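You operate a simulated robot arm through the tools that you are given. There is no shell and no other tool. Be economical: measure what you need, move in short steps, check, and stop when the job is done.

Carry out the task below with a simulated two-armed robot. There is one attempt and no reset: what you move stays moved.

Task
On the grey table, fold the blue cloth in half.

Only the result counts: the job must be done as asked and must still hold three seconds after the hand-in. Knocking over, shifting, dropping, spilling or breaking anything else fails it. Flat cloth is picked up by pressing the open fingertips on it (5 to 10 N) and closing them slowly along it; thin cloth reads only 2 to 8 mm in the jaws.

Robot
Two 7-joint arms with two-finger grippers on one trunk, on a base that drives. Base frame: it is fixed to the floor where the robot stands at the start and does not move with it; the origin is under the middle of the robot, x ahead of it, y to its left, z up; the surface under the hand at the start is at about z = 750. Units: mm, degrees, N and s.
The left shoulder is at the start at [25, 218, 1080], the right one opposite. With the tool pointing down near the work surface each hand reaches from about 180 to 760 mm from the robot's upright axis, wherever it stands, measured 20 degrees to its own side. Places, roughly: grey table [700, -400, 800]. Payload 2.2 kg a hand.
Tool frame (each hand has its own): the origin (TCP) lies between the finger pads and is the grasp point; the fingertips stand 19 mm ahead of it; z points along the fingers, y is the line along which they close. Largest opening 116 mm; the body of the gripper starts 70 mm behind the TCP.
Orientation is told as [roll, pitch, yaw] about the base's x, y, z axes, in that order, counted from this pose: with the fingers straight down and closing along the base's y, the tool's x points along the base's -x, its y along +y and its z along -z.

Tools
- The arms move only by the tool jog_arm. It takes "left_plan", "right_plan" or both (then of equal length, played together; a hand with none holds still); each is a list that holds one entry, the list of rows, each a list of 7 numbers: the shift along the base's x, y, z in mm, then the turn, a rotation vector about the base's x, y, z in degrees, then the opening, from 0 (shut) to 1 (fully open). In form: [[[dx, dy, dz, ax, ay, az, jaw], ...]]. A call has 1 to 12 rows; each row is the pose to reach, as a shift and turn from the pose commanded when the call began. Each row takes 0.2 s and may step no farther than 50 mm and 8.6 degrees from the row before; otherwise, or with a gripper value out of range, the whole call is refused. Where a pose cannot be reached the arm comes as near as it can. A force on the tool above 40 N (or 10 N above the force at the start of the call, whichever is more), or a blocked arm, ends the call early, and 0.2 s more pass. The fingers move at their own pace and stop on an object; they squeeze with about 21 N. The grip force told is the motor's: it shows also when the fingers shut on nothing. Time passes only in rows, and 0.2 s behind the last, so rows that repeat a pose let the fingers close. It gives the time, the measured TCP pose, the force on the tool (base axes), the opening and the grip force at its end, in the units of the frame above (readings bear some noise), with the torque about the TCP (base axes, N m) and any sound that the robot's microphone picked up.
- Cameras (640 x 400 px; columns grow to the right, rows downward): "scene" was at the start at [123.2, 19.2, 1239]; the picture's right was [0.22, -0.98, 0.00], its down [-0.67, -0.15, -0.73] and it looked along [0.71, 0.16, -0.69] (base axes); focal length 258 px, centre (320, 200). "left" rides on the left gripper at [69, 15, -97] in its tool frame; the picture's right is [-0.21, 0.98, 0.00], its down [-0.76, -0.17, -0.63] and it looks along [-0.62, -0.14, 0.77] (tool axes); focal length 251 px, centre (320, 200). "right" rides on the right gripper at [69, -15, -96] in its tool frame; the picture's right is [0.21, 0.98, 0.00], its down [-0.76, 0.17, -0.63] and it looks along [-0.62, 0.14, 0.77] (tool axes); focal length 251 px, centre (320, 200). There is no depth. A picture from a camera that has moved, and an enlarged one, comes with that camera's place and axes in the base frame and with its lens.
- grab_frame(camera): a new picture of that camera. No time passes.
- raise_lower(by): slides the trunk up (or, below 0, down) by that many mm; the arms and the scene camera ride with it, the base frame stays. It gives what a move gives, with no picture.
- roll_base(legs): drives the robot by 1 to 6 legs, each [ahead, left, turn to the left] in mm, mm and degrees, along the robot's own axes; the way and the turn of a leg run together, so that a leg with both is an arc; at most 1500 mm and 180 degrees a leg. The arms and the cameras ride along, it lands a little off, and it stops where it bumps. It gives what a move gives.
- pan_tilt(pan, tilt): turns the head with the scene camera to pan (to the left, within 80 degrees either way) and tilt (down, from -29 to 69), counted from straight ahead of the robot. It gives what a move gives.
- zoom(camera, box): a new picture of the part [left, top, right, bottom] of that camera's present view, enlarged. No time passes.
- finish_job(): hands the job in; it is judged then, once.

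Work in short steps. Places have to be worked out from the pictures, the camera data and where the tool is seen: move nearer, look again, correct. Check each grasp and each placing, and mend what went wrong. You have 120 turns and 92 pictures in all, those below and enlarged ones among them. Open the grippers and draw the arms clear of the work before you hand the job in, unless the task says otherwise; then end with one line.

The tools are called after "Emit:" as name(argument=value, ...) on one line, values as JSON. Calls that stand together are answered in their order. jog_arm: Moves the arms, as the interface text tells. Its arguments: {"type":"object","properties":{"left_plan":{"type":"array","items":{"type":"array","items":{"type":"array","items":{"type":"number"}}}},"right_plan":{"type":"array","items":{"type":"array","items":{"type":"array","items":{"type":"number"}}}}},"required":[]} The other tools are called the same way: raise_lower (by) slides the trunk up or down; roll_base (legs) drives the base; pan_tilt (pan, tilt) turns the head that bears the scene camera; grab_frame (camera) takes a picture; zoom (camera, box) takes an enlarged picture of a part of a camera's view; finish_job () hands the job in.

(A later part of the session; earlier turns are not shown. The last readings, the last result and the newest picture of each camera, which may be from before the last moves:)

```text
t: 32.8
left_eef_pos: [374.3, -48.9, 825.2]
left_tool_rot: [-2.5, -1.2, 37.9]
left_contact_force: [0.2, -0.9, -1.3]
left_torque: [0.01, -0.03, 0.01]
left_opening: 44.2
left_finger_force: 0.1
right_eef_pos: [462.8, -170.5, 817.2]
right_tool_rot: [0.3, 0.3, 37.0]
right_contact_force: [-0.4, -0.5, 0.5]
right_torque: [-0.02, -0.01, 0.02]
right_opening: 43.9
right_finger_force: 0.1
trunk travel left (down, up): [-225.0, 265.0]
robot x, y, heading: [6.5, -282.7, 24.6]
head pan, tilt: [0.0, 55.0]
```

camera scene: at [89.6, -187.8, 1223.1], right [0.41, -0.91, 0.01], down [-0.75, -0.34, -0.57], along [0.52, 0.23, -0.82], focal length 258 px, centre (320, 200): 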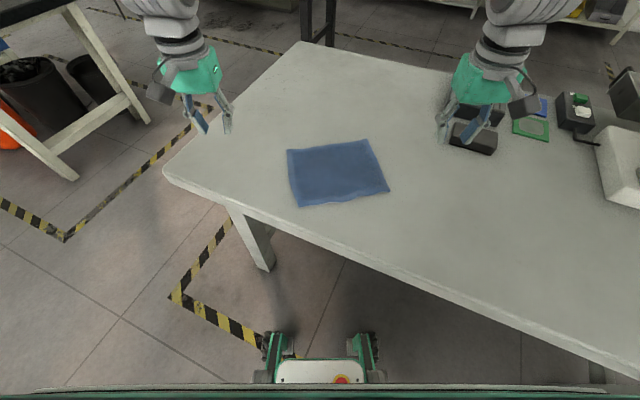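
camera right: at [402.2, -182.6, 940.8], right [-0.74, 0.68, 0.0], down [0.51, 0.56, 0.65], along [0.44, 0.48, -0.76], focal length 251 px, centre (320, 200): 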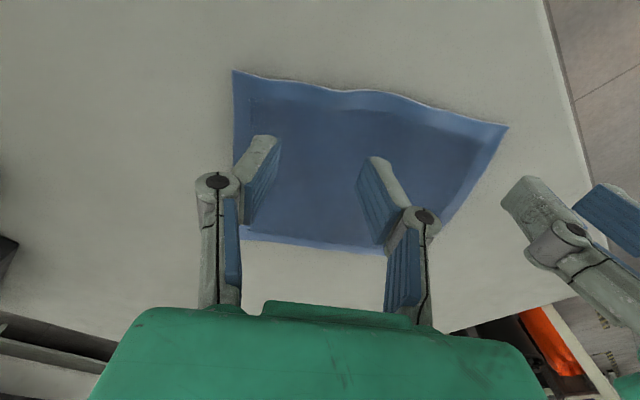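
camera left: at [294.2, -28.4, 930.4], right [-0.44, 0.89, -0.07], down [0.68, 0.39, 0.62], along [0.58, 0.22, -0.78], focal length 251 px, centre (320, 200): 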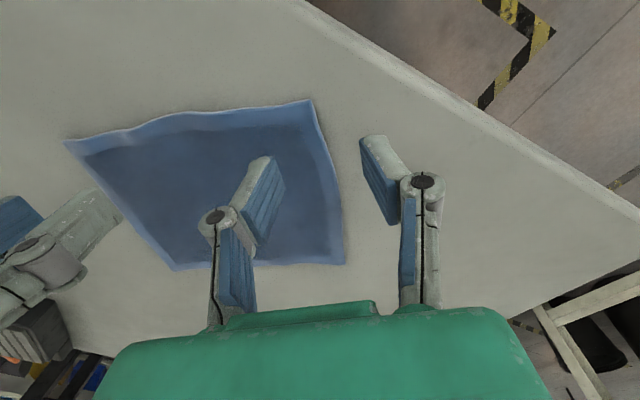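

Nearly on target. I'll check with the wrist cameras before descending.

Emit:
jog_arm(left_plan=[[[-1, 3, -10, 1.2, 0.6, -0.7, 0.38], [-2, 4, -20, 2.5, 1.2, -1.4, 0.38], [-2, 4, -20, 2.5, 1.2, -1.4, 0.38]]], right_plan=[[[0, 3, -5, 0, 0, 0, 0.38], [-1, 5, -12, 0, 0, 0, 0.38], [-1, 5, -12, 0, 0, 0, 0.38]]])

Emit:
grab_frame(camera="left")

Emit:
grab_frame(camera="right")

```text
t: 33.6
left_eef_pos: [373.9, -41.5, 808.4]
left_tool_rot: [0.2, -2.2, 36.2]
left_contact_force: [0.3, -0.3, 0.2]
left_torque: [0.03, -0.01, 0.0]
left_opening: 44.1
left_finger_force: 0.1
right_eef_pos: [463.1, -162.4, 807.6]
right_tool_rot: [0.3, 0.2, 36.7]
right_contact_force: [-0.5, 0.3, 1.0]
right_torque: [0.02, 0.01, 0.02]
right_opening: 43.9
right_finger_force: 0.1
trunk travel left (down, up): [-225.0, 265.0]
robot x, y, heading: [7.9, -282.7, 24.4]
head pan, tilt: [0.0, 55.0]
```

```text
57 pictures are left
camera left: at [306.1, -73.8, 901.4], right [-0.4, 0.91, 0.01], down [0.69, 0.3, 0.66], along [0.6, 0.28, -0.75], focal length 251 px, centre (320, 200)
```

left: 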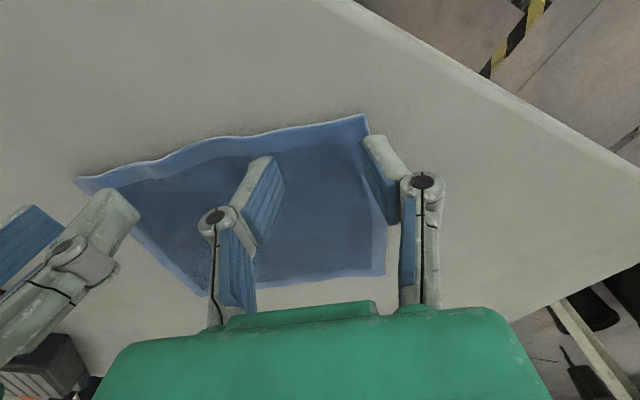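

```text
56 pictures are left
camera right: at [416.0, -215.7, 904.4], right [-0.76, 0.65, 0.01], down [0.51, 0.58, 0.63], along [0.41, 0.48, -0.78], focal length 251 px, centre (320, 200)
```

right: 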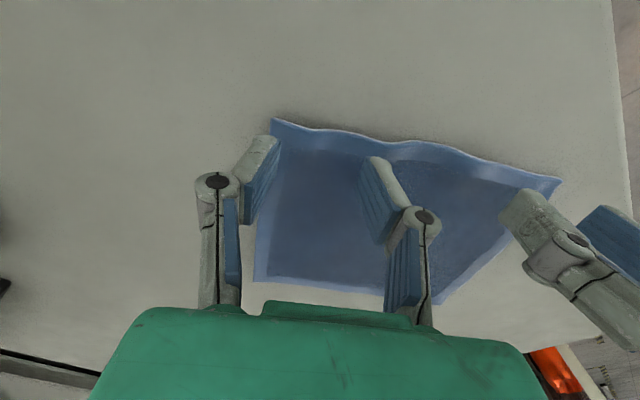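

Corners D (350,-21) and C (476,-190) are confirmed and both hands are well placed. I'll nudge 3 mm toward the edge and descend to contact.

Emit:
jog_arm(left_plan=[[[-1, -1, -14, 0, 1, 0, 0.38], [-3, -2, -26, 0, 2.2, 0, 0.38], [-3, -2, -34, 0, 2.2, 0, 0.38], [-3, -2, -36, 0, 2.2, 0, 0.38], [-3, -2, -36, 0, 2.2, 0, 0.38]]], right_plan=[[[-1, -1, -14, 0, 0, 0, 0.38], [-2, -2, -26, 0, 0, 0, 0.38], [-2, -2, -33, 0, 0, 0, 0.38], [-2, -2, -35, 0, 0, 0, 0.38], [-2, -2, -35, 0, 0, 0, 0.38]]])

```text
t: 34.8
left_eef_pos: [364.8, -43.6, 764.8]
left_tool_rot: [2.8, -0.7, 34.9]
left_contact_force: [0.3, 2.3, 14.6]
left_torque: [0.48, 0.28, -0.07]
left_opening: 52.5
left_finger_force: 3.6
right_eef_pos: [459.0, -161.1, 774.5]
right_tool_rot: [0.0, 0.2, 36.7]
right_contact_force: [0.5, -0.7, 0.8]
right_torque: [-0.02, 0.0, -0.04]
right_opening: 44.0
right_finger_force: 0.0
trunk travel left (down, up): [-225.0, 265.0]
robot x, y, heading: [3.8, -278.9, 24.2]
head pan, tilt: [0.0, 55.0]
```

The left presses a bit hard at 15 N; the right is just above contact. I'll raise the left 4 mm and fix its roll, and lower the right 3 mm.

Emit:
jog_arm(left_plan=[[[0, 0, 4, -1, 0, 0, 0.38], [0, 0, 5, -2.2, 0, 1, 0.38], [0, 0, 5, -2.2, 0, 1, 0.38]]], right_plan=[[[0, -1, -2, 0, 0, 0, 0.38], [0, -2, -4, 0, 0, 0, 0.38], [0, -2, -4, 0, 0, 0, 0.38]]])

Emit:
grab_frame(camera="left")

Emit:
grab_frame(camera="right")

```text
t: 35.6
left_eef_pos: [359.6, -46.9, 762.4]
left_tool_rot: [2.4, 0.5, 34.6]
left_contact_force: [-0.6, -0.1, 12.8]
left_torque: [0.38, -0.09, 0.04]
left_opening: 38.9
left_finger_force: 5.6
right_eef_pos: [459.1, -160.0, 770.7]
right_tool_rot: [0.0, 0.0, 36.8]
right_contact_force: [-1.7, 4.3, 13.0]
right_torque: [0.4, 0.29, -0.03]
right_opening: 48.2
right_finger_force: 2.3
trunk travel left (down, up): [-225.0, 265.0]
robot x, y, heading: [8.2, -282.2, 24.4]
head pan, tilt: [0.0, 55.0]
```

```text
55 pictures are left
camera left: at [296.2, -76.9, 859.4], right [-0.38, 0.93, 0.04], down [0.74, 0.27, 0.62], along [0.56, 0.26, -0.79], focal length 251 px, centre (320, 200)
```

left: 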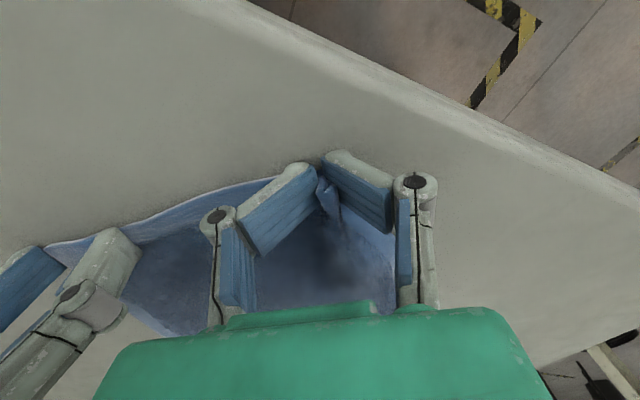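

```text
54 pictures are left
camera right: at [411.8, -213.8, 867.4], right [-0.76, 0.65, 0.0], down [0.51, 0.59, 0.63], along [0.41, 0.48, -0.78], focal length 251 px, centre (320, 200)
```

right: 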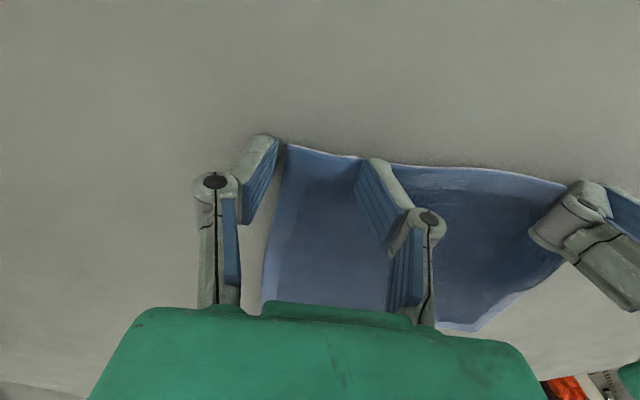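

The cloth is already bunched between the left tips. I'll close both slowly now and check the openings.

Emit:
jog_arm(left_plan=[[[0, 0, 1, 0, 0, 0, 0.34], [0, 0, 2, 0, 0, 0, 0.3], [0, 0, 3, 0, 0, 0, 0.26], [0, 0, 3, 0, 0, 0, 0.22], [0, 0, 4, 0, 0, 0, 0.18], [0, 0, 4, 0, 0, 0, 0.14], [0, 0, 4, 0, 0, 0, 0.1], [0, 0, 4, 0, 0, 0, 0.06], [0, 0, 4, 0, 0, 0, 0.03], [0, 0, 4, 0, 0, 0, 0], [0, 0, 4, 0, 0, 0, 0], [0, 0, 4, 0, 0, 0, 0]]], right_plan=[[[0, 0, 0, 0, 0, 0, 0.34], [0, 0, 0, 0, 0, 0, 0.3], [0, 0, 0, 0, 0, 0, 0.26], [0, 0, 0, 0, 0, 0, 0.22], [0, 0, 0, 0, 0, 0, 0.18], [0, 0, 0, 0, 0, 0, 0.14], [0, 0, 0, 0, 0, 0, 0.1], [0, 0, 0, 0, 0, 0, 0.06], [0, 0, 0, 0, 0, 0, 0.03], [0, 0, 0, 0, 0, 0, 0], [0, 0, 0, 0, 0, 0, 0], [0, 0, 0, 0, 0, 0, 0]]])

Emit:
grab_frame(camera="left")

Emit:
grab_frame(camera="right")

```text
t: 38.2
left_eef_pos: [361.2, -44.7, 770.9]
left_tool_rot: [1.7, 0.7, 35.2]
left_contact_force: [-1.9, -1.8, 9.5]
left_torque: [-0.01, -0.03, -0.04]
left_opening: 10.8
left_finger_force: 20.8
right_eef_pos: [459.4, -162.0, 769.7]
right_tool_rot: [0.0, 0.2, 36.9]
right_contact_force: [-1.7, -3.2, 15.7]
right_torque: [0.11, 0.05, 0.04]
right_opening: 9.9
right_finger_force: 21.0
trunk travel left (down, up): [-225.0, 265.0]
robot x, y, heading: [3.0, -281.3, 24.4]
head pan, tilt: [0.0, 55.0]
```

```text
53 pictures are left
camera left: at [298.7, -75.5, 867.0], right [-0.39, 0.92, 0.03], down [0.73, 0.29, 0.62], along [0.56, 0.26, -0.79], focal length 251 px, centre (320, 200)
```

left: 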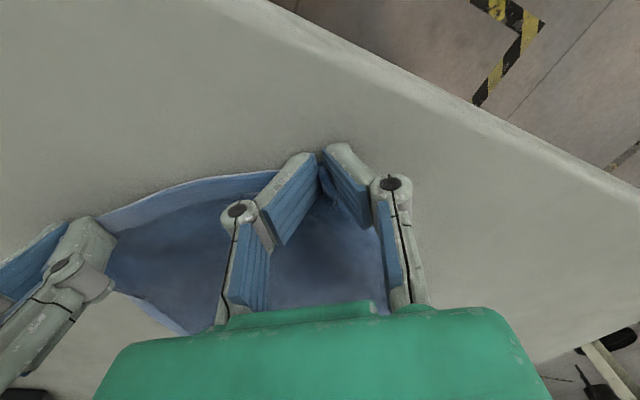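

```text
52 pictures are left
camera right: at [411.1, -215.2, 866.4], right [-0.76, 0.65, 0.0], down [0.51, 0.59, 0.63], along [0.41, 0.48, -0.78], focal length 251 px, centre (320, 200)
```

right: 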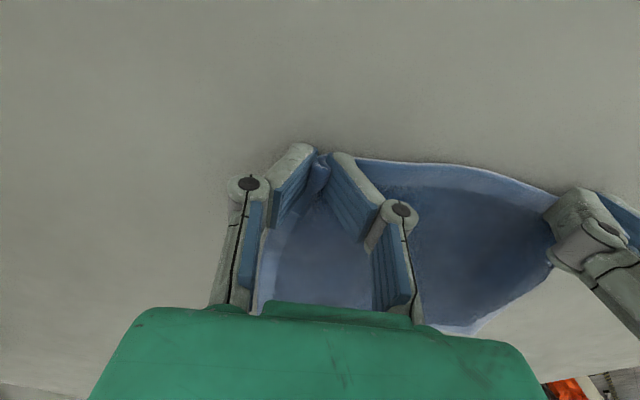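

Both hold cloth, at 10.8 and 9.9 mm. I'll lift both 25 mm, easing the hands slightly together, and check.

Emit:
jog_arm(left_plan=[[[1, -1, 8, 0, 0, 0, 0], [1, -2, 16, 0, 0, 0, 0], [1, -2, 25, 0, 0, 0, 0], [1, -2, 25, 0, 0, 0, 0]]], right_plan=[[[-1, 1, 8, 0, 0, 0, 0], [-1, 2, 16, 0, 0, 0, 0], [-1, 2, 25, 0, 0, 0, 0], [-1, 2, 25, 0, 0, 0, 0]]])

Emit:
grab_frame(camera="left")

Emit:
grab_frame(camera="right")

Emit:
zoom(camera="scene", box=[240, 115, 440, 240])

```text
t: 39.2
left_eef_pos: [348.5, -46.3, 773.8]
left_tool_rot: [2.6, 3.3, 35.4]
left_contact_force: [1.4, -0.3, -0.7]
left_torque: [-0.07, -0.07, -0.02]
left_opening: 9.2
left_finger_force: 21.1
right_eef_pos: [455.5, -162.1, 788.1]
right_tool_rot: [0.1, 1.2, 36.7]
right_contact_force: [-1.2, 1.0, -0.4]
right_torque: [0.03, 0.04, 0.04]
right_opening: 6.2
right_finger_force: 21.1
trunk travel left (down, up): [-225.0, 265.0]
robot x, y, heading: [6.2, -282.6, 24.2]
head pan, tilt: [0.0, 55.0]
```

```text
51 pictures are left
camera left: at [291.9, -75.9, 873.9], right [-0.39, 0.92, 0.03], down [0.76, 0.3, 0.58], along [0.52, 0.25, -0.81], focal length 251 px, centre (320, 200)
```

left: 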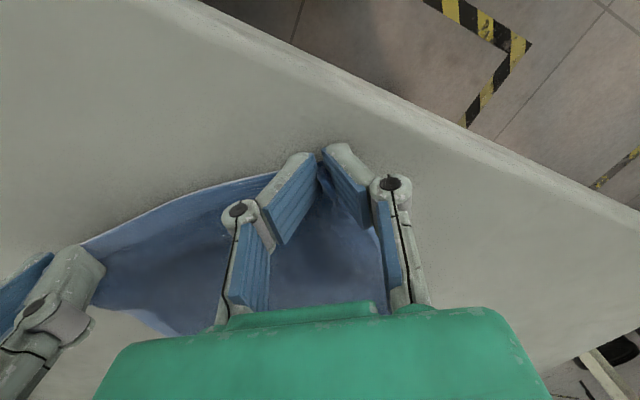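

```text
50 pictures are left
camera right: at [409.7, -213.8, 885.1], right [-0.76, 0.65, 0.01], down [0.52, 0.59, 0.62], along [0.4, 0.47, -0.79], focal length 251 px, centre (320, 200)
```

right: 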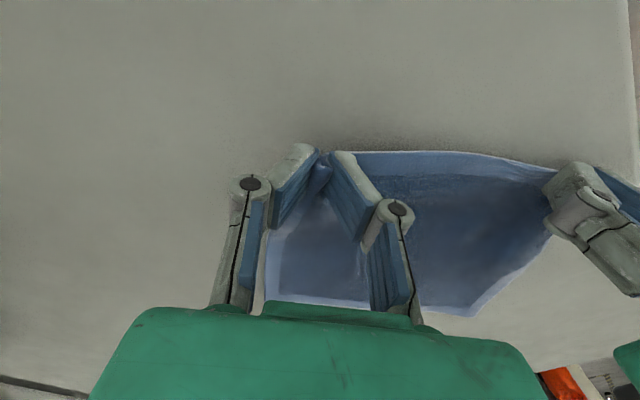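

```text
3.20 times, centred on (340, 178) of scene
camera zoom: at [111.1, -234.6, 1223.0], right [0.41, -0.91, 0.0], down [-0.75, -0.34, -0.57], along [0.52, 0.24, -0.82], focal length 825 px, centre (256, 272)
```

zoom: 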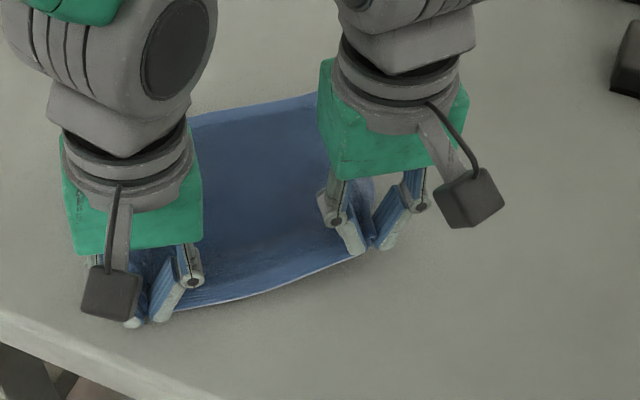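

Both corners are held, with the left near its inner reach limit, so moving forward should ease it. I'll start the fold arc along the cloth's own direction, half-way first, with only a slight tilt.

Emit:
jog_arm(left_plan=[[[6, 5, 6, 0, 0, 0, 0], [13, 10, 12, 0, 0, 0, 0], [20, 15, 21, 0, 0, 0, 0], [26, 20, 29, 0, 0, 0, 0], [36, 27, 38, -1, 1.6, 0, 0], [45, 34, 45, -2, 3, 0, 0], [55, 42, 48, -3, 4.8, 0, 0], [64, 49, 49, -4, 6, 0, 0], [64, 49, 49, -4, 6, 0, 0]]], right_plan=[[[6, 4, 5, 0, 0, 0, 0], [13, 8, 11, 0, 0, 0, 0], [19, 13, 20, 0, 0, 0, 0], [25, 17, 28, 0, 0, 0, 0], [35, 23, 37, -1, 1.6, 0, 0], [44, 29, 44, -2, 3, 0, 0], [54, 36, 47, -3, 4.8, 0, 0], [63, 42, 48, -4, 6, 0, 0], [63, 42, 48, -4, 6, 0, 0]]])

Emit:
zoom(camera="scene", box=[240, 115, 440, 240])

Emit:
grab_frame(camera="right")

Emit:
grab_frame(camera="left")

```text
t: 41.2
left_eef_pos: [424.4, -2.1, 840.0]
left_tool_rot: [2.9, 7.4, 33.5]
left_contact_force: [0.1, -0.5, 0.0]
left_torque: [-0.02, -0.06, 0.02]
left_opening: 9.2
left_finger_force: 21.2
right_eef_pos: [515.2, -115.0, 840.0]
right_tool_rot: [-0.3, 7.6, 38.0]
right_contact_force: [0.7, -1.1, -0.5]
right_torque: [0.02, 0.03, 0.02]
right_opening: 5.7
right_finger_force: 21.3
trunk travel left (down, up): [-225.0, 265.0]
robot x, y, heading: [8.1, -282.4, 24.5]
head pan, tilt: [0.0, 55.0]
```

```text
3.20 times, centred on (340, 178) of scene
camera zoom: at [111.0, -234.3, 1223.1], right [0.41, -0.91, 0.0], down [-0.75, -0.34, -0.57], along [0.52, 0.23, -0.82], focal length 825 px, centre (256, 272)
```

zoom: 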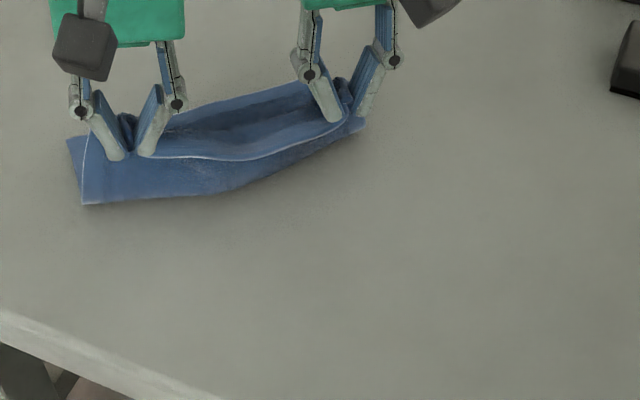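

```text
47 pictures are left
camera right: at [479.7, -161.3, 944.6], right [-0.77, 0.64, 0.02], down [0.55, 0.65, 0.53], along [0.32, 0.42, -0.85], focal length 251 px, centre (320, 200)
```

right: 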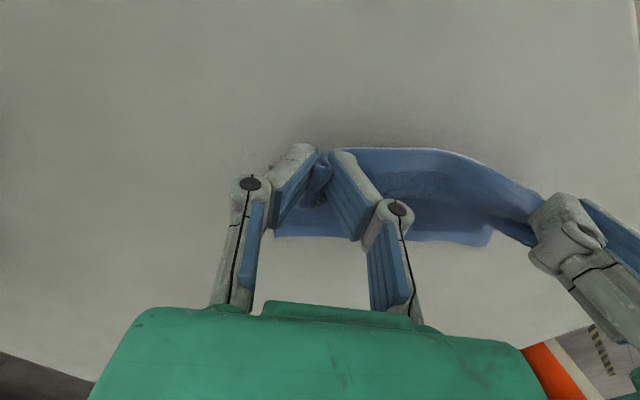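

```text
46 pictures are left
camera left: at [372.8, -26.0, 944.6], right [-0.36, 0.93, 0.02], down [0.8, 0.3, 0.52], along [0.48, 0.2, -0.85], focal length 251 px, centre (320, 200)
```

left: 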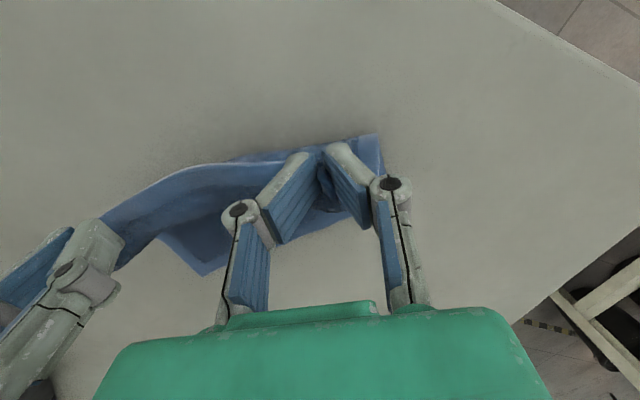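

The fold is forming well. The cloth has turned slightly, and the bottom layer corners are now A ≈ (464,84) and B ≈ (613,-68). I'll continue the arc toward them and lower to about 20 mm above the table.

Emit:
jog_arm(left_plan=[[[9, 10, 1, -0.7, 0.8, 1, 0], [18, 19, -3, -1.4, 1.6, 2, 0], [26, 28, -9, -2.1, 2.4, 3, 0], [34, 36, -17, -2.8, 3.2, 4, 0], [42, 45, -27, -3.5, 4, 5, 0], [47, 50, -37, -4, 4.5, 6, 0], [52, 55, -48, -4.5, 5, 6, 0], [52, 55, -48, -4.5, 5, 6, 0]]], right_plan=[[[12, 10, 1, -0.7, 0.8, 1, 0], [24, 21, -3, -1.4, 1.6, 2, 0], [34, 30, -9, -2.1, 2.4, 3, 0], [44, 39, -17, -2.8, 3.2, 4, 0], [54, 48, -27, -3.5, 4, 5, 0], [61, 54, -37, -4, 4.5, 6, 0], [68, 60, -48, -4.5, 5, 6, 0], [68, 60, -48, -4.5, 5, 6, 0]]])

Emit:
zoom(camera="scene", box=[240, 95, 440, 220])

Emit:
grab_frame(camera="right")

Emit:
grab_frame(camera="left")

```text
t: 43.0
left_eef_pos: [476.5, 53.4, 790.7]
left_tool_rot: [2.2, 14.2, 39.6]
left_contact_force: [-0.2, 0.2, 0.5]
left_torque: [-0.04, -0.05, -0.01]
left_opening: 5.3
left_finger_force: 21.2
right_eef_pos: [581.8, -55.2, 793.3]
right_tool_rot: [-0.4, 14.2, 43.9]
right_contact_force: [0.0, 0.9, 0.1]
right_torque: [0.04, -0.01, 0.0]
right_opening: 6.1
right_finger_force: 21.3
right hand out of reach, approached as far as the arm can: row 7, 8
trunk travel left (down, up): [-225.0, 265.0]
robot x, y, heading: [8.2, -280.2, 24.6]
head pan, tilt: [0.0, 55.0]
```

```text
3.20 times, centred on (340, 158) of scene
camera zoom: at [111.5, -233.7, 1223.1], right [0.41, -0.91, 0.0], down [-0.75, -0.34, -0.57], along [0.52, 0.23, -0.82], focal length 825 px, centre (256, 336)
```

zoom: 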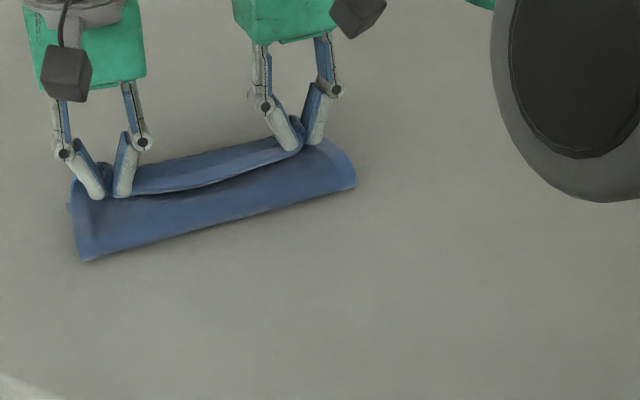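

```text
44 pictures are left
camera right: at [560.8, -94.9, 903.4], right [-0.83, 0.56, 0.04], down [0.52, 0.74, 0.42], along [0.2, 0.37, -0.9], focal length 251 px, centre (320, 200)
```

right: 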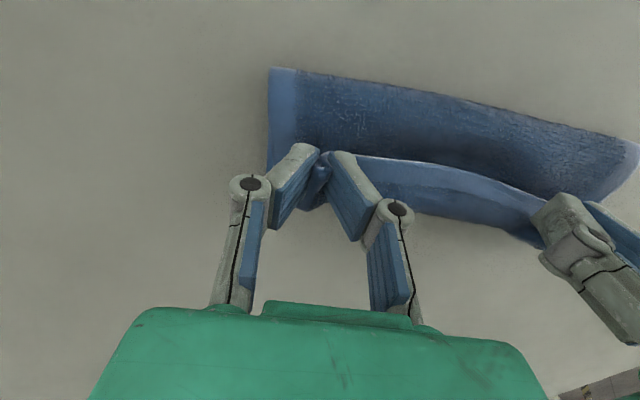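

```text
43 pictures are left
camera left: at [436.4, 34.1, 901.5], right [-0.45, 0.89, -0.02], down [0.8, 0.42, 0.42], along [0.38, 0.18, -0.91], focal length 251 px, centre (320, 200)
```

left: 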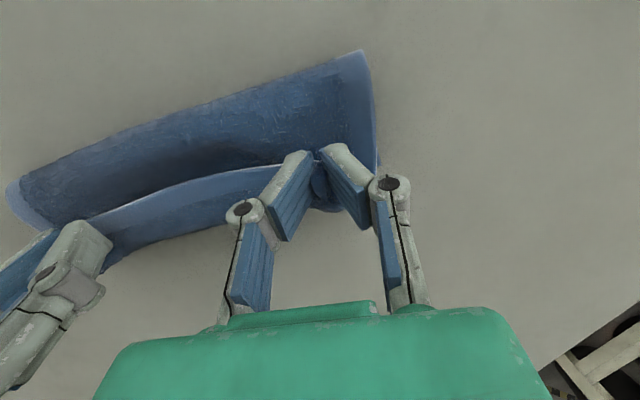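

The edge now sits right over the far edge. I'll lower both hands to just above the bottom layer, easing the tilt slightly.

Emit:
jog_arm(left_plan=[[[0, 0, -5, 0.7, -0.7, 0, 0], [0, 0, -10, 1.4, -1.4, 0, 0], [0, 0, -13, 1.4, -1.4, 0, 0], [0, 0, -13, 1.4, -1.4, 0, 0]]], right_plan=[[[0, 0, -5, 1.4, -1.4, 0, 0], [0, 0, -11, 2.8, -2.8, 0, 0], [0, 0, -15, 2.8, -2.8, 0, 0], [0, 0, -15, 2.8, -2.8, 0, 0]]])

Emit:
zoom(camera="scene", box=[240, 95, 440, 220])

Emit:
grab_frame(camera="left")

```text
t: 44.0
left_eef_pos: [476.9, 53.6, 779.8]
left_tool_rot: [2.4, 12.2, 39.6]
left_contact_force: [1.4, -0.9, 3.1]
left_torque: [-0.05, -0.07, 0.0]
left_opening: 5.3
left_finger_force: 20.8
right_eef_pos: [581.1, -58.2, 777.9]
right_tool_rot: [-0.3, 10.3, 43.9]
right_contact_force: [-1.1, 0.8, 4.2]
right_torque: [0.05, 0.08, 0.02]
right_opening: 6.1
right_finger_force: 21.1
trunk travel left (down, up): [-225.0, 265.0]
robot x, y, heading: [5.1, -282.4, 24.3]
head pan, tilt: [0.0, 55.0]
```

```text
3.20 times, centred on (340, 158) of scene
camera zoom: at [111.4, -234.1, 1223.1], right [0.41, -0.91, 0.0], down [-0.75, -0.34, -0.57], along [0.52, 0.23, -0.82], focal length 825 px, centre (256, 336)
```

zoom: 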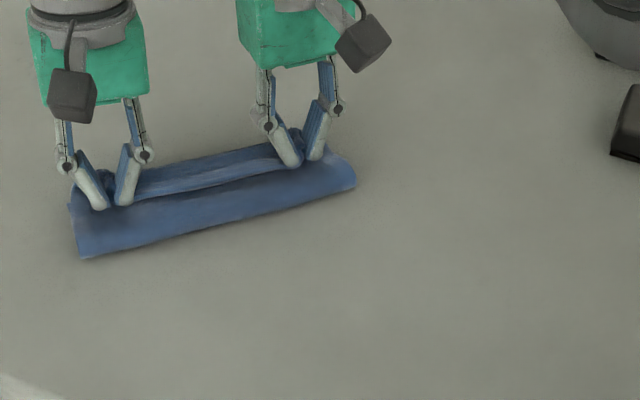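

```text
41 pictures are left
camera left: at [433.7, 31.3, 888.6], right [-0.45, 0.89, 0.0], down [0.79, 0.41, 0.45], along [0.4, 0.2, -0.89], focal length 251 px, centre (320, 200)
```

left: 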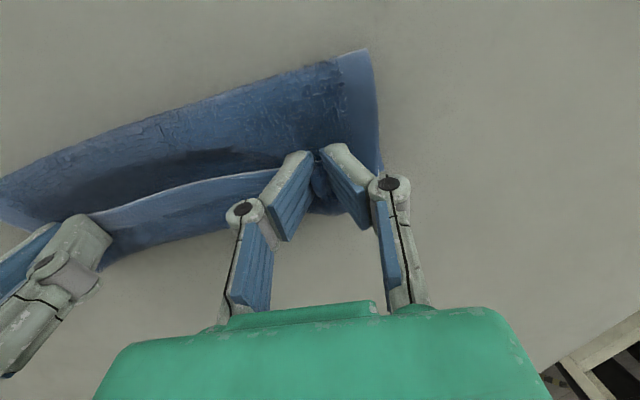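

The tips are resting lightly on the layers. I'll open slowly and lift straight out.

Emit:
jog_arm(left_plan=[[[0, 0, 0, 0, 0, 0, 0.05], [0, 0, 1, 0, 0, 0, 0.1], [0, 0, 1, 0, 0, 0, 0.16], [0, 0, 1, 0, 0, 0, 0.2], [0, 0, 5, 0, 0, 0, 0.2], [0, 0, 15, 0, 0, 0, 0.2], [0, 0, 35, 0, 0, 0, 0.2], [-10, -5, 70, 1, -3, 0, 0.2], [-30, -15, 110, 2, -6, 0, 0.2], [-60, 0, 140, 2, -9, 0, 0.2]]], right_plan=[[[0, 0, 0, 0, 0, 0, 0.05], [0, 0, 1, 0, 0, 0, 0.1], [0, 0, 1, 0, 0, 0, 0.16], [0, 0, 1, 0, 0, 0, 0.2], [0, 0, 5, 0, 0, 0, 0.2], [0, 0, 15, 0, 0, 0, 0.2], [0, 0, 35, 0, 0, 0, 0.2], [-5, -10, 70, 1, -3, 0, 0.2], [-20, -40, 110, 2, -6, 0, 0.2], [-35, -80, 140, 2, -9, 0, 0.2]]])

Emit:
zoom(camera="scene", box=[240, 95, 440, 220])

Emit:
grab_frame(camera="right")

Emit:
grab_frame(camera="left")

```text
refused: row 9 steps farther than a row can; nothing moved
```

```text
3.20 times, centred on (340, 158) of scene
camera zoom: at [111.4, -234.1, 1223.1], right [0.41, -0.91, 0.0], down [-0.75, -0.34, -0.57], along [0.52, 0.23, -0.82], focal length 825 px, centre (256, 336)
```

zoom: 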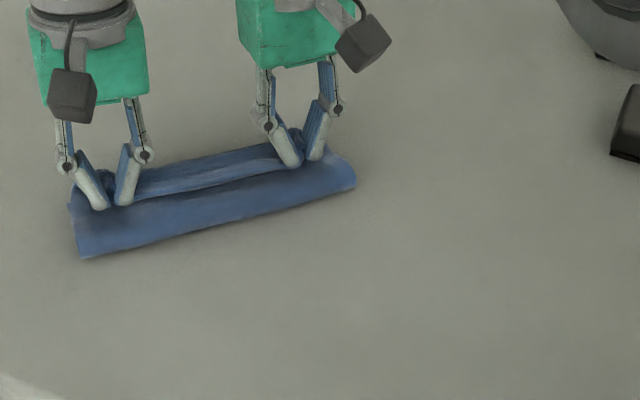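

```text
39 pictures are left
camera right: at [553.7, -103.1, 885.7], right [-0.83, 0.56, 0.03], down [0.5, 0.72, 0.49], along [0.25, 0.42, -0.87], focal length 251 px, centre (320, 200)
```

right: 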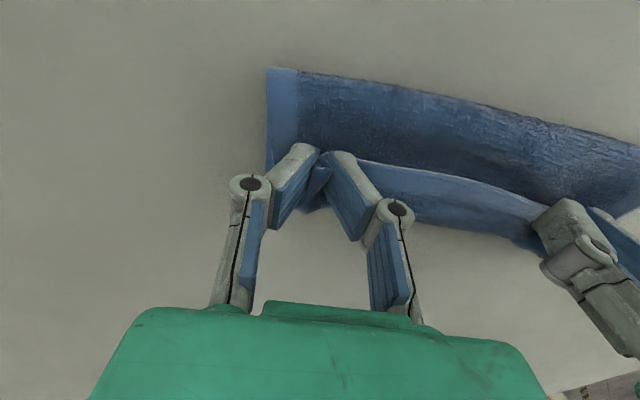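

```text
38 pictures are left
camera left: at [433.7, 31.3, 888.6], right [-0.45, 0.89, 0.0], down [0.79, 0.41, 0.45], along [0.4, 0.2, -0.89], focal length 251 px, centre (320, 200)
```

left: 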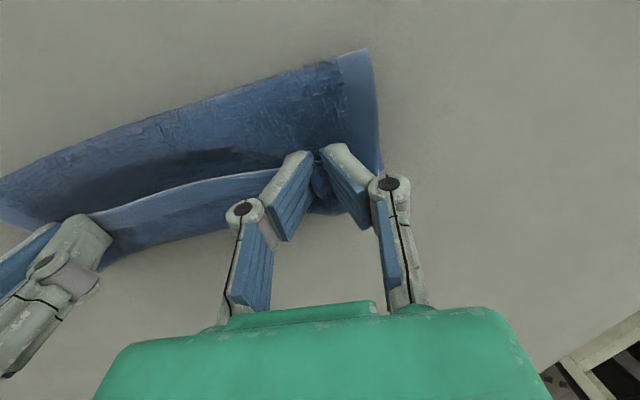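

The last row was refused for step size, so nothing moved. I'll repeat the release with smaller retreat steps.

Emit:
jog_arm(left_plan=[[[0, 0, 0, 0, 0, 0, 0.05], [0, 0, 1, 0, 0, 0, 0.1], [0, 0, 1, 0, 0, 0, 0.16], [0, 0, 1, 0, 0, 0, 0.2], [0, 0, 5, 0, 0, 0, 0.2], [0, 0, 15, 0, 0, 0, 0.2], [0, 0, 35, 0, 0, 0, 0.2], [0, 5, 65, 1, -3, 0, 0.2], [0, 20, 95, 2, -6, 0, 0.2], [0, 40, 120, 2, -9, 0, 0.2], [0, 70, 130, 2, -9, 0, 0.2]]], right_plan=[[[0, 0, 0, 0, 0, 0, 0.05], [0, 0, 1, 0, 0, 0, 0.1], [0, 0, 1, 0, 0, 0, 0.16], [0, 0, 1, 0, 0, 0, 0.2], [0, 0, 5, 0, 0, 0, 0.2], [0, 0, 15, 0, 0, 0, 0.2], [0, 0, 35, 0, 0, 0, 0.2], [0, -5, 65, 1, -3, 0, 0.2], [0, -25, 95, 2, -6, 0, 0.2], [0, -55, 120, 2, -8, 0, 0.2], [0, -90, 130, 2, -8, 0, 0.2]]])

Emit:
zoom(camera="scene", box=[240, 95, 440, 220])

Emit:
grab_frame(camera="right")

Emit:
grab_frame(camera="left")

```text
t: 46.4
left_eef_pos: [476.2, 125.5, 906.0]
left_tool_rot: [-1.7, 3.9, 38.9]
left_contact_force: [-0.4, -0.2, 0.1]
left_torque: [-0.01, 0.03, 0.0]
left_opening: 23.3
left_finger_force: 0.1
right_eef_pos: [580.6, -149.1, 907.7]
right_tool_rot: [-4.4, 3.3, 43.5]
right_contact_force: [0.6, 0.7, 0.0]
right_torque: [0.01, 0.0, 0.01]
right_opening: 23.4
right_finger_force: 0.1
trunk travel left (down, up): [-225.0, 265.0]
robot x, y, heading: [8.5, -281.4, 24.4]
head pan, tilt: [0.0, 55.0]
```

```text
3.20 times, centred on (340, 158) of scene
camera zoom: at [111.4, -233.6, 1222.9], right [0.41, -0.91, 0.0], down [-0.75, -0.34, -0.57], along [0.52, 0.23, -0.82], focal length 825 px, centre (256, 336)
```

zoom: 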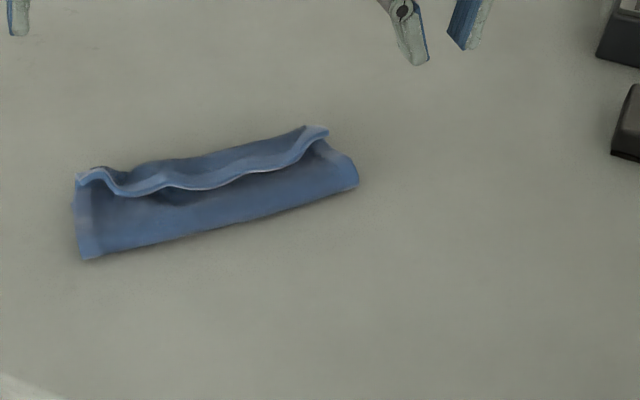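

```text
36 pictures are left
camera right: at [538.6, -197.7, 1007.6], right [-0.83, 0.56, -0.06], down [0.43, 0.7, 0.57], along [0.37, 0.45, -0.82], focal length 251 px, centre (320, 200)
```

right: 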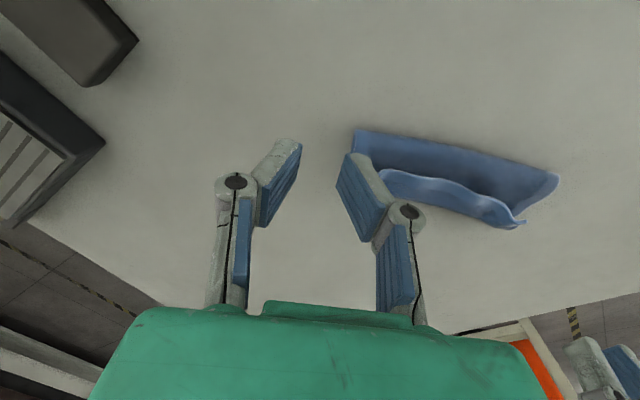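

```text
35 pictures are left
camera left: at [417.2, 99.4, 1005.9], right [-0.45, 0.89, -0.05], down [0.71, 0.39, 0.58], along [0.54, 0.23, -0.81], focal length 251 px, centre (320, 200)
```

left: 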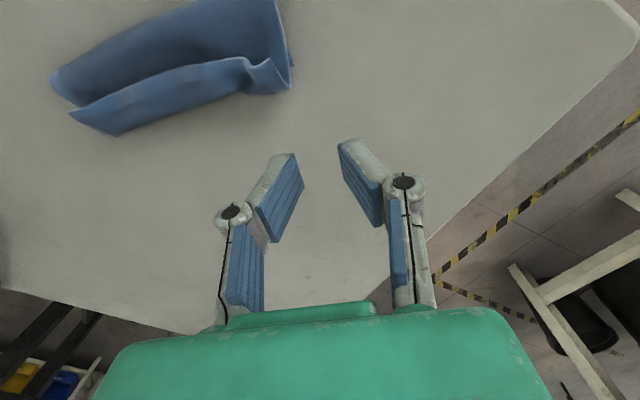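

The released edge strip curled back and the fold is uneven: fold line n'≈332 and far edge ≈395, so the bottom is about 62 mm and the top about 118 mm. I'll regrip the standing strip with the jaws straddling it, which means yawing both hands about -85°, in the air first.

Emit:
jog_arm(left_plan=[[[0, 0, 0, 0.4, -0.4, -7, 0.2], [0, 0, 0, 0.8, -0.8, -14, 0.2], [0, 0, 0, 1, -1.2, -21, 0.2], [0, 0, 0, 1, -1.6, -28, 0.2], [0, 0, 0, 1, -2, -35, 0.2], [0, 0, 0, 1, -2, -42, 0.2], [0, 0, 0, 1, -2, -50, 0.2], [0, 0, 0, 1, -2, -58, 0.2], [0, 0, 0, 1, -2, -66, 0.2], [0, 0, 0, 1, -2, -74, 0.2], [0, 0, 0, 1, -2, -82, 0.2], [0, 0, 0, 1, -2, -84, 0.2]]])

Emit:
jog_arm(right_plan=[[[0, 0, 0, 0.4, -0.4, -8, 0.2], [0, 0, 0, 0.8, -0.8, -16, 0.2], [0, 0, 0, 1.2, -1.2, -24, 0.2], [0, 0, 0, 1.6, -1.6, -32, 0.2], [0, 0, 0, 2, -1.6, -40, 0.2], [0, 0, 0, 2, -1.6, -48, 0.2], [0, 0, 0, 2, -1.6, -56, 0.2], [0, 0, 0, 2, -1.6, -64, 0.2], [0, 0, 0, 2, -1.6, -72, 0.2], [0, 0, 0, 2, -1.6, -80, 0.2], [0, 0, 0, 2, -1.6, -88, 0.2], [0, 0, 0, 2, -1.6, -88, 0.2]]])

```text
t: 49.0
left_eef_pos: [476.1, 125.0, 910.2]
left_tool_rot: [-0.9, 2.1, -45.2]
left_contact_force: [0.2, 0.4, 0.1]
left_torque: [0.0, 0.0, 0.02]
left_opening: 23.2
left_finger_force: 0.0
right_eef_pos: [580.9, -148.2, 907.3]
right_tool_rot: [-4.5, 3.2, 43.4]
right_contact_force: [-0.3, 0.2, -0.1]
right_torque: [-0.02, 0.01, 0.03]
right_opening: 23.2
right_finger_force: 0.0
trunk travel left (down, up): [-225.0, 265.0]
robot x, y, heading: [6.6, -282.5, 24.5]
head pan, tilt: [0.0, 55.0]
```

```text
t: 51.6
left_eef_pos: [475.5, 125.1, 908.2]
left_tool_rot: [-0.8, 2.1, -45.0]
left_contact_force: [-0.1, 0.9, -0.1]
left_torque: [-0.05, -0.01, -0.01]
left_opening: 23.4
left_finger_force: 0.0
right_eef_pos: [588.3, -154.8, 910.6]
right_tool_rot: [-2.4, 3.1, -46.1]
right_contact_force: [0.0, -0.2, -0.1]
right_torque: [-0.02, 0.01, 0.01]
right_opening: 23.4
right_finger_force: 0.0
trunk travel left (down, up): [-225.0, 265.0]
robot x, y, heading: [6.3, -279.0, 24.3]
head pan, tilt: [0.0, 55.0]
```

Both hands rotated fine. Now I'll take a closer look at the strip.

Emit:
zoom(camera="scene", box=[250, 125, 370, 200])

Emit:
grab_frame(camera="left")

Emit:
grab_frame(camera="right")

```text
5.33 times, centred on (310, 162) of scene
camera zoom: at [111.5, -233.5, 1223.0], right [0.41, -0.91, 0.0], down [-0.75, -0.34, -0.57], along [0.52, 0.23, -0.82], focal length 1375 px, centre (373, 400)
```

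zoom: 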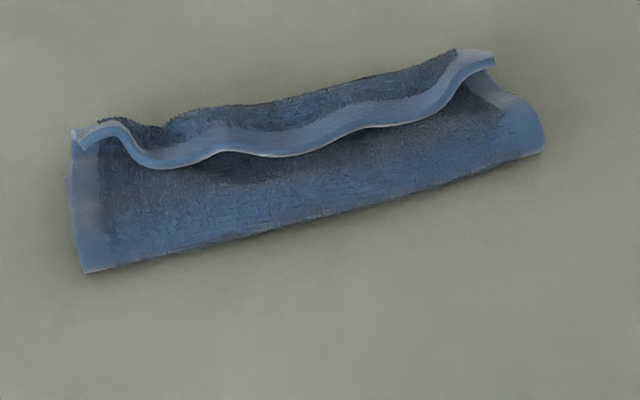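

```text
33 pictures are left
camera left: at [442.1, 181.5, 1006.8], right [0.84, 0.54, -0.02], down [0.44, -0.66, 0.61], along [0.31, -0.52, -0.79], focal length 251 px, centre (320, 200)
```

left: 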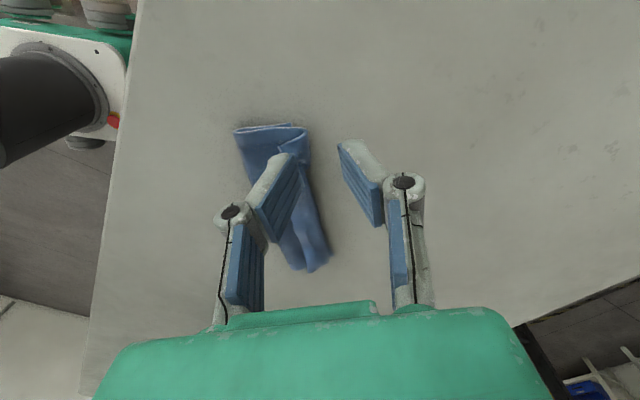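

```text
32 pictures are left
camera right: at [535.7, -117.5, 1011.5], right [0.56, 0.83, -0.03], down [0.68, -0.44, 0.58], along [0.47, -0.34, -0.81], focal length 251 px, centre (320, 200)
```

right: 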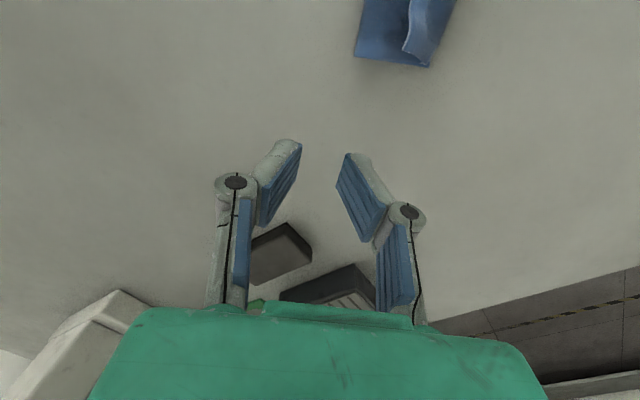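

Emit:
zoom(camera="left", box=[200, 100, 360, 200])

Emit:
zoom(camera="right", box=[330, 0, 490, 100])

```text
4.00 times, centred on (280, 150) of left
camera zoom: at [442.1, 181.5, 1006.8], right [0.84, 0.54, -0.02], down [0.44, -0.66, 0.61], along [0.31, -0.52, -0.79], focal length 1006 px, centre (480, 400)
```

zoom: 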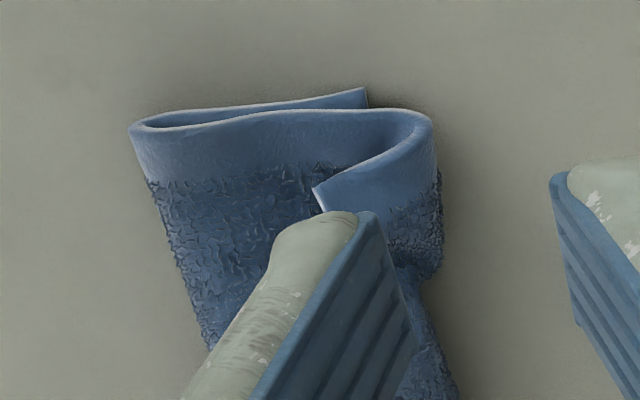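

```text
4.00 times, centred on (410, 50) of right
camera zoom: at [535.7, -117.5, 1011.5], right [0.56, 0.83, -0.03], down [0.68, -0.44, 0.58], along [0.47, -0.34, -0.81], focal length 1006 px, centre (-40, 800)
```

zoom: 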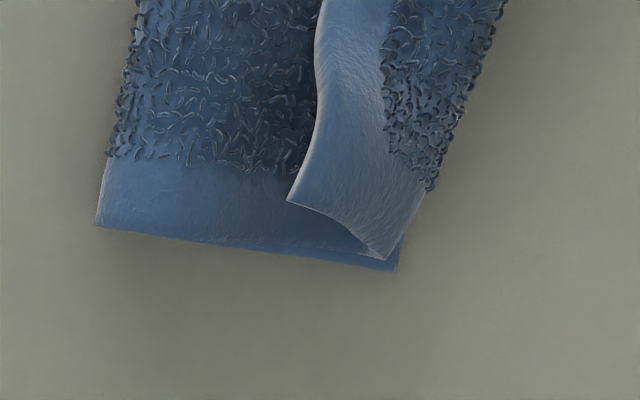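

The close-ups show the cross-section: the top layer overshoots the bottom edge and its last 33 mm flips back. I'll straddle that flap, with centre n'≈388 and jaws about 67 mm along n', and first hover above it.

Emit:
jog_arm(left_plan=[[[2, -16, -15, -0.2, -0.5, 0, 0.3], [4, -33, -32, -0.5, -1, 0, 0.4], [7, -50, -50, -0.7, -1.5, 0, 0.5], [10, -66, -68, -0.9, -2, 0, 0.58], [10, -66, -73, -0.9, -2, 0, 0.58], [10, -66, -73, -0.9, -2, 0, 0.58]]], right_plan=[[[1, 26, -15, -0.1, -1, 0.5, 0.3], [2, 53, -32, -0.3, -2, 1, 0.4], [3, 80, -50, -0.4, -3, 1, 0.5], [3, 106, -68, -0.5, -3.9, 1, 0.58], [3, 106, -75, -0.5, -3.9, 1, 0.58], [3, 106, -75, -0.5, -3.9, 1, 0.58]]])

Emit:
grab_frame(camera="left")

Emit:
grab_frame(camera="right")

```text
t: 52.9
left_eef_pos: [482.8, 60.0, 841.3]
left_tool_rot: [0.5, 0.0, -44.5]
left_contact_force: [-0.3, 4.1, 2.9]
left_torque: [-0.58, -0.12, 0.05]
left_opening: 67.0
left_finger_force: 0.1
right_eef_pos: [579.2, -42.9, 837.1]
right_tool_rot: [-0.3, -1.9, -43.2]
right_contact_force: [0.5, -3.9, -2.0]
right_torque: [0.38, -0.13, 0.29]
right_opening: 67.2
right_finger_force: 0.1
trunk travel left (down, up): [-225.0, 265.0]
robot x, y, heading: [3.3, -279.8, 24.2]
head pan, tilt: [0.0, 55.0]
stopped in row 6 (left hand): the force on the tool passed its limit at 42 N (the readings are from after the stop); the commanded pose is now the measured one
```

```text
29 pictures are left
camera left: at [444.0, 117.7, 936.9], right [0.84, 0.55, 0.01], down [0.42, -0.65, 0.63], along [0.35, -0.52, -0.78], focal length 251 px, centre (320, 200)
```

left: 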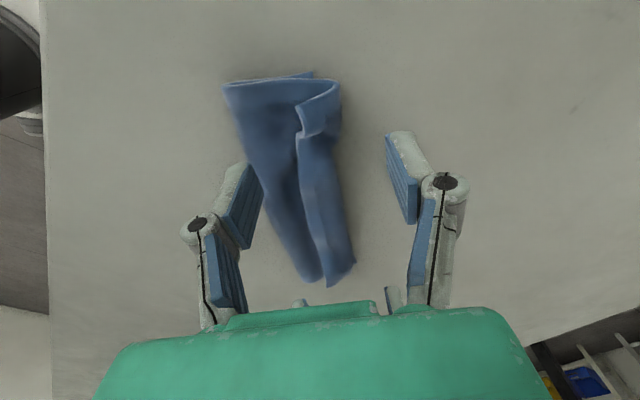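

```text
28 pictures are left
camera right: at [516.6, -4.9, 931.3], right [0.51, 0.86, -0.01], down [0.65, -0.38, 0.66], along [0.56, -0.35, -0.75], focal length 251 px, centre (320, 200)
```

right: 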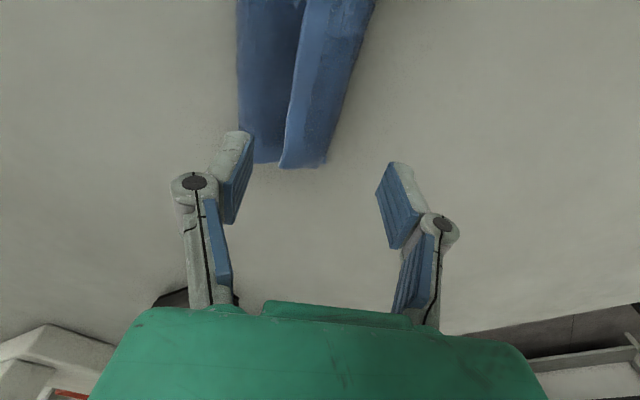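

The right hand's camera bumped the left hand, but nothing else was touched. I'll spread the hands to the flap corners (left e'≈288, right e'≈462), which gives clearance, and lower to z≈805.

Emit:
jog_arm(left_plan=[[[-1, 4, 0, -0.2, 0.3, -0.5, 0.58], [-2, 7, -5, -0.4, 0.3, -0.5, 0.58], [-2, 7, -20, -0.4, 0.3, -0.5, 0.58], [-2, 7, -36, -0.4, 0.3, -0.5, 0.58], [-2, 7, -36, -0.4, 0.3, -0.5, 0.58]]], right_plan=[[[10, -10, 0, 0.6, 0.6, -0.8, 0.58], [19, -19, -3, 1.2, 1.4, -1.8, 0.58], [19, -19, -17, 1.2, 1.4, -1.8, 0.58], [19, -19, -32, 1.2, 1.4, -1.8, 0.58], [19, -19, -32, 1.2, 1.4, -1.8, 0.58]]])

Emit:
grab_frame(camera="left")

Emit:
grab_frame(camera="right")

```text
t: 54.1
left_eef_pos: [483.9, 69.0, 802.7]
left_tool_rot: [0.1, -0.1, -44.9]
left_contact_force: [0.6, -0.6, -0.1]
left_torque: [-0.01, -0.03, 0.03]
left_opening: 67.3
left_finger_force: 0.2
right_eef_pos: [600.6, -60.9, 805.5]
right_tool_rot: [-0.6, 0.1, -45.0]
right_contact_force: [0.4, 0.4, 0.5]
right_torque: [-0.03, 0.03, 0.0]
right_opening: 67.3
right_finger_force: 0.0
trunk travel left (down, up): [-225.0, 265.0]
robot x, y, heading: [7.7, -280.1, 24.3]
head pan, tilt: [0.0, 55.0]
```

```text
27 pictures are left
camera left: at [444.6, 126.0, 898.1], right [0.84, 0.54, 0.0], down [0.42, -0.65, 0.63], along [0.34, -0.53, -0.77], focal length 251 px, centre (320, 200)
```

left: 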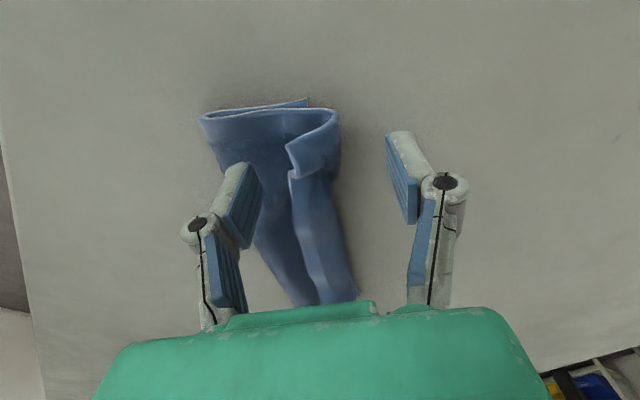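

```text
26 pictures are left
camera right: at [540.2, -22.0, 900.7], right [0.54, 0.84, -0.01], down [0.66, -0.41, 0.63], along [0.53, -0.35, -0.78], focal length 251 px, centre (320, 200)
```

right: 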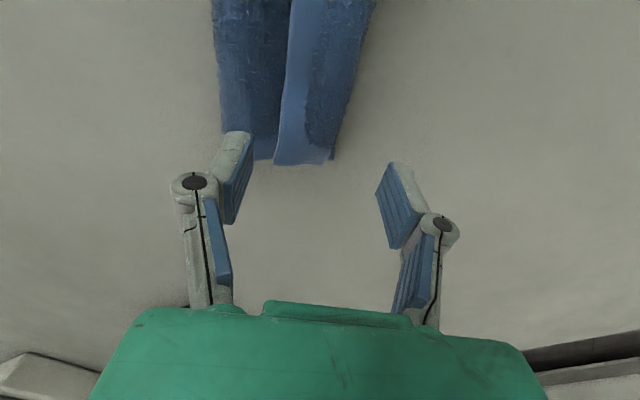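

Both hands straddle the flap. I'll descend so the tips are about 8 mm above the table and close slowly to clamp only the flap.

Emit:
jog_arm(left_plan=[[[-2, -2, -12, 0, 0, 0, 0.58], [-2, -2, -23, 0, 0, 0, 0.58], [-2, -2, -23, 0, 0, 0, 0.5], [-2, -2, -23, 0, 0, 0, 0.42], [-2, -2, -23, 0, 0, 0, 0.35], [-2, -2, -23, 0, 0, 0, 0.28], [-2, -2, -23, 0, 0, 0, 0.2], [-2, -2, -23, 0, 0, 0, 0.12], [-2, -2, -23, 0, 0, 0, 0.05], [-2, -2, -23, 0, 0, 0, 0], [-2, -2, -23, 0, 0, 0, 0]]], right_plan=[[[-3, 2, -13, 0, 0, 0, 0.58], [-3, 2, -26, 0, 0, 0, 0.58], [-3, 2, -26, 0, 0, 0, 0.5], [-3, 2, -26, 0, 0, 0, 0.42], [-3, 2, -26, 0, 0, 0, 0.35], [-3, 2, -26, 0, 0, 0, 0.28], [-3, 2, -26, 0, 0, 0, 0.2], [-3, 2, -26, 0, 0, 0, 0.12], [-3, 2, -26, 0, 0, 0, 0.05], [-3, 2, -26, 0, 0, 0, 0], [-3, 2, -26, 0, 0, 0, 0]]])

Emit:
grab_frame(camera="left")

Emit:
grab_frame(camera="right")

```text
t: 56.5
left_eef_pos: [480.4, 66.0, 779.6]
left_tool_rot: [0.0, 0.0, -44.9]
left_contact_force: [-0.2, 0.1, 0.8]
left_torque: [0.01, 0.0, -0.04]
left_opening: 7.3
left_finger_force: 20.4
right_eef_pos: [598.2, -59.4, 780.1]
right_tool_rot: [-0.6, 0.0, -44.9]
right_contact_force: [-0.7, -0.9, 0.3]
right_torque: [0.01, -0.03, -0.04]
right_opening: 7.2
right_finger_force: 21.3
trunk travel left (down, up): [-225.0, 265.0]
robot x, y, heading: [6.9, -282.7, 24.3]
head pan, tilt: [0.0, 55.0]
```

```text
25 pictures are left
camera left: at [442.5, 124.9, 875.3], right [0.84, 0.54, 0.0], down [0.42, -0.65, 0.63], along [0.34, -0.53, -0.77], focal length 251 px, centre (320, 200)
```

left: 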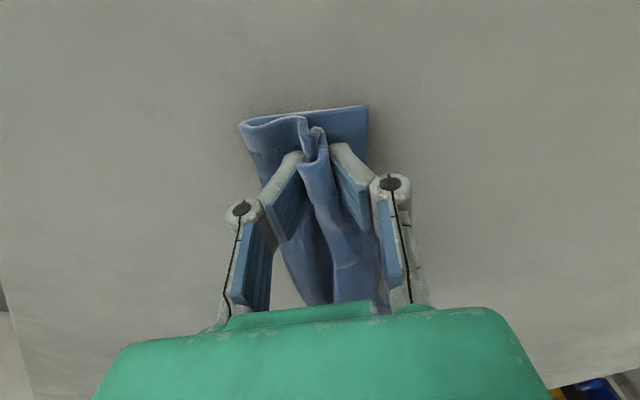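

```text
24 pictures are left
camera right: at [537.5, -20.5, 875.3], right [0.54, 0.84, -0.01], down [0.66, -0.41, 0.63], along [0.53, -0.35, -0.78], focal length 251 px, centre (320, 200)
```

right: 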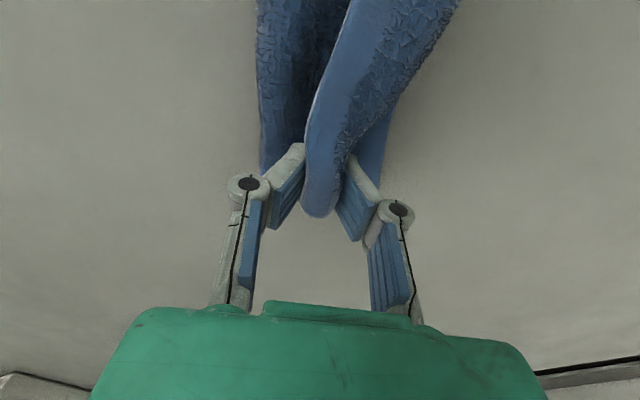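

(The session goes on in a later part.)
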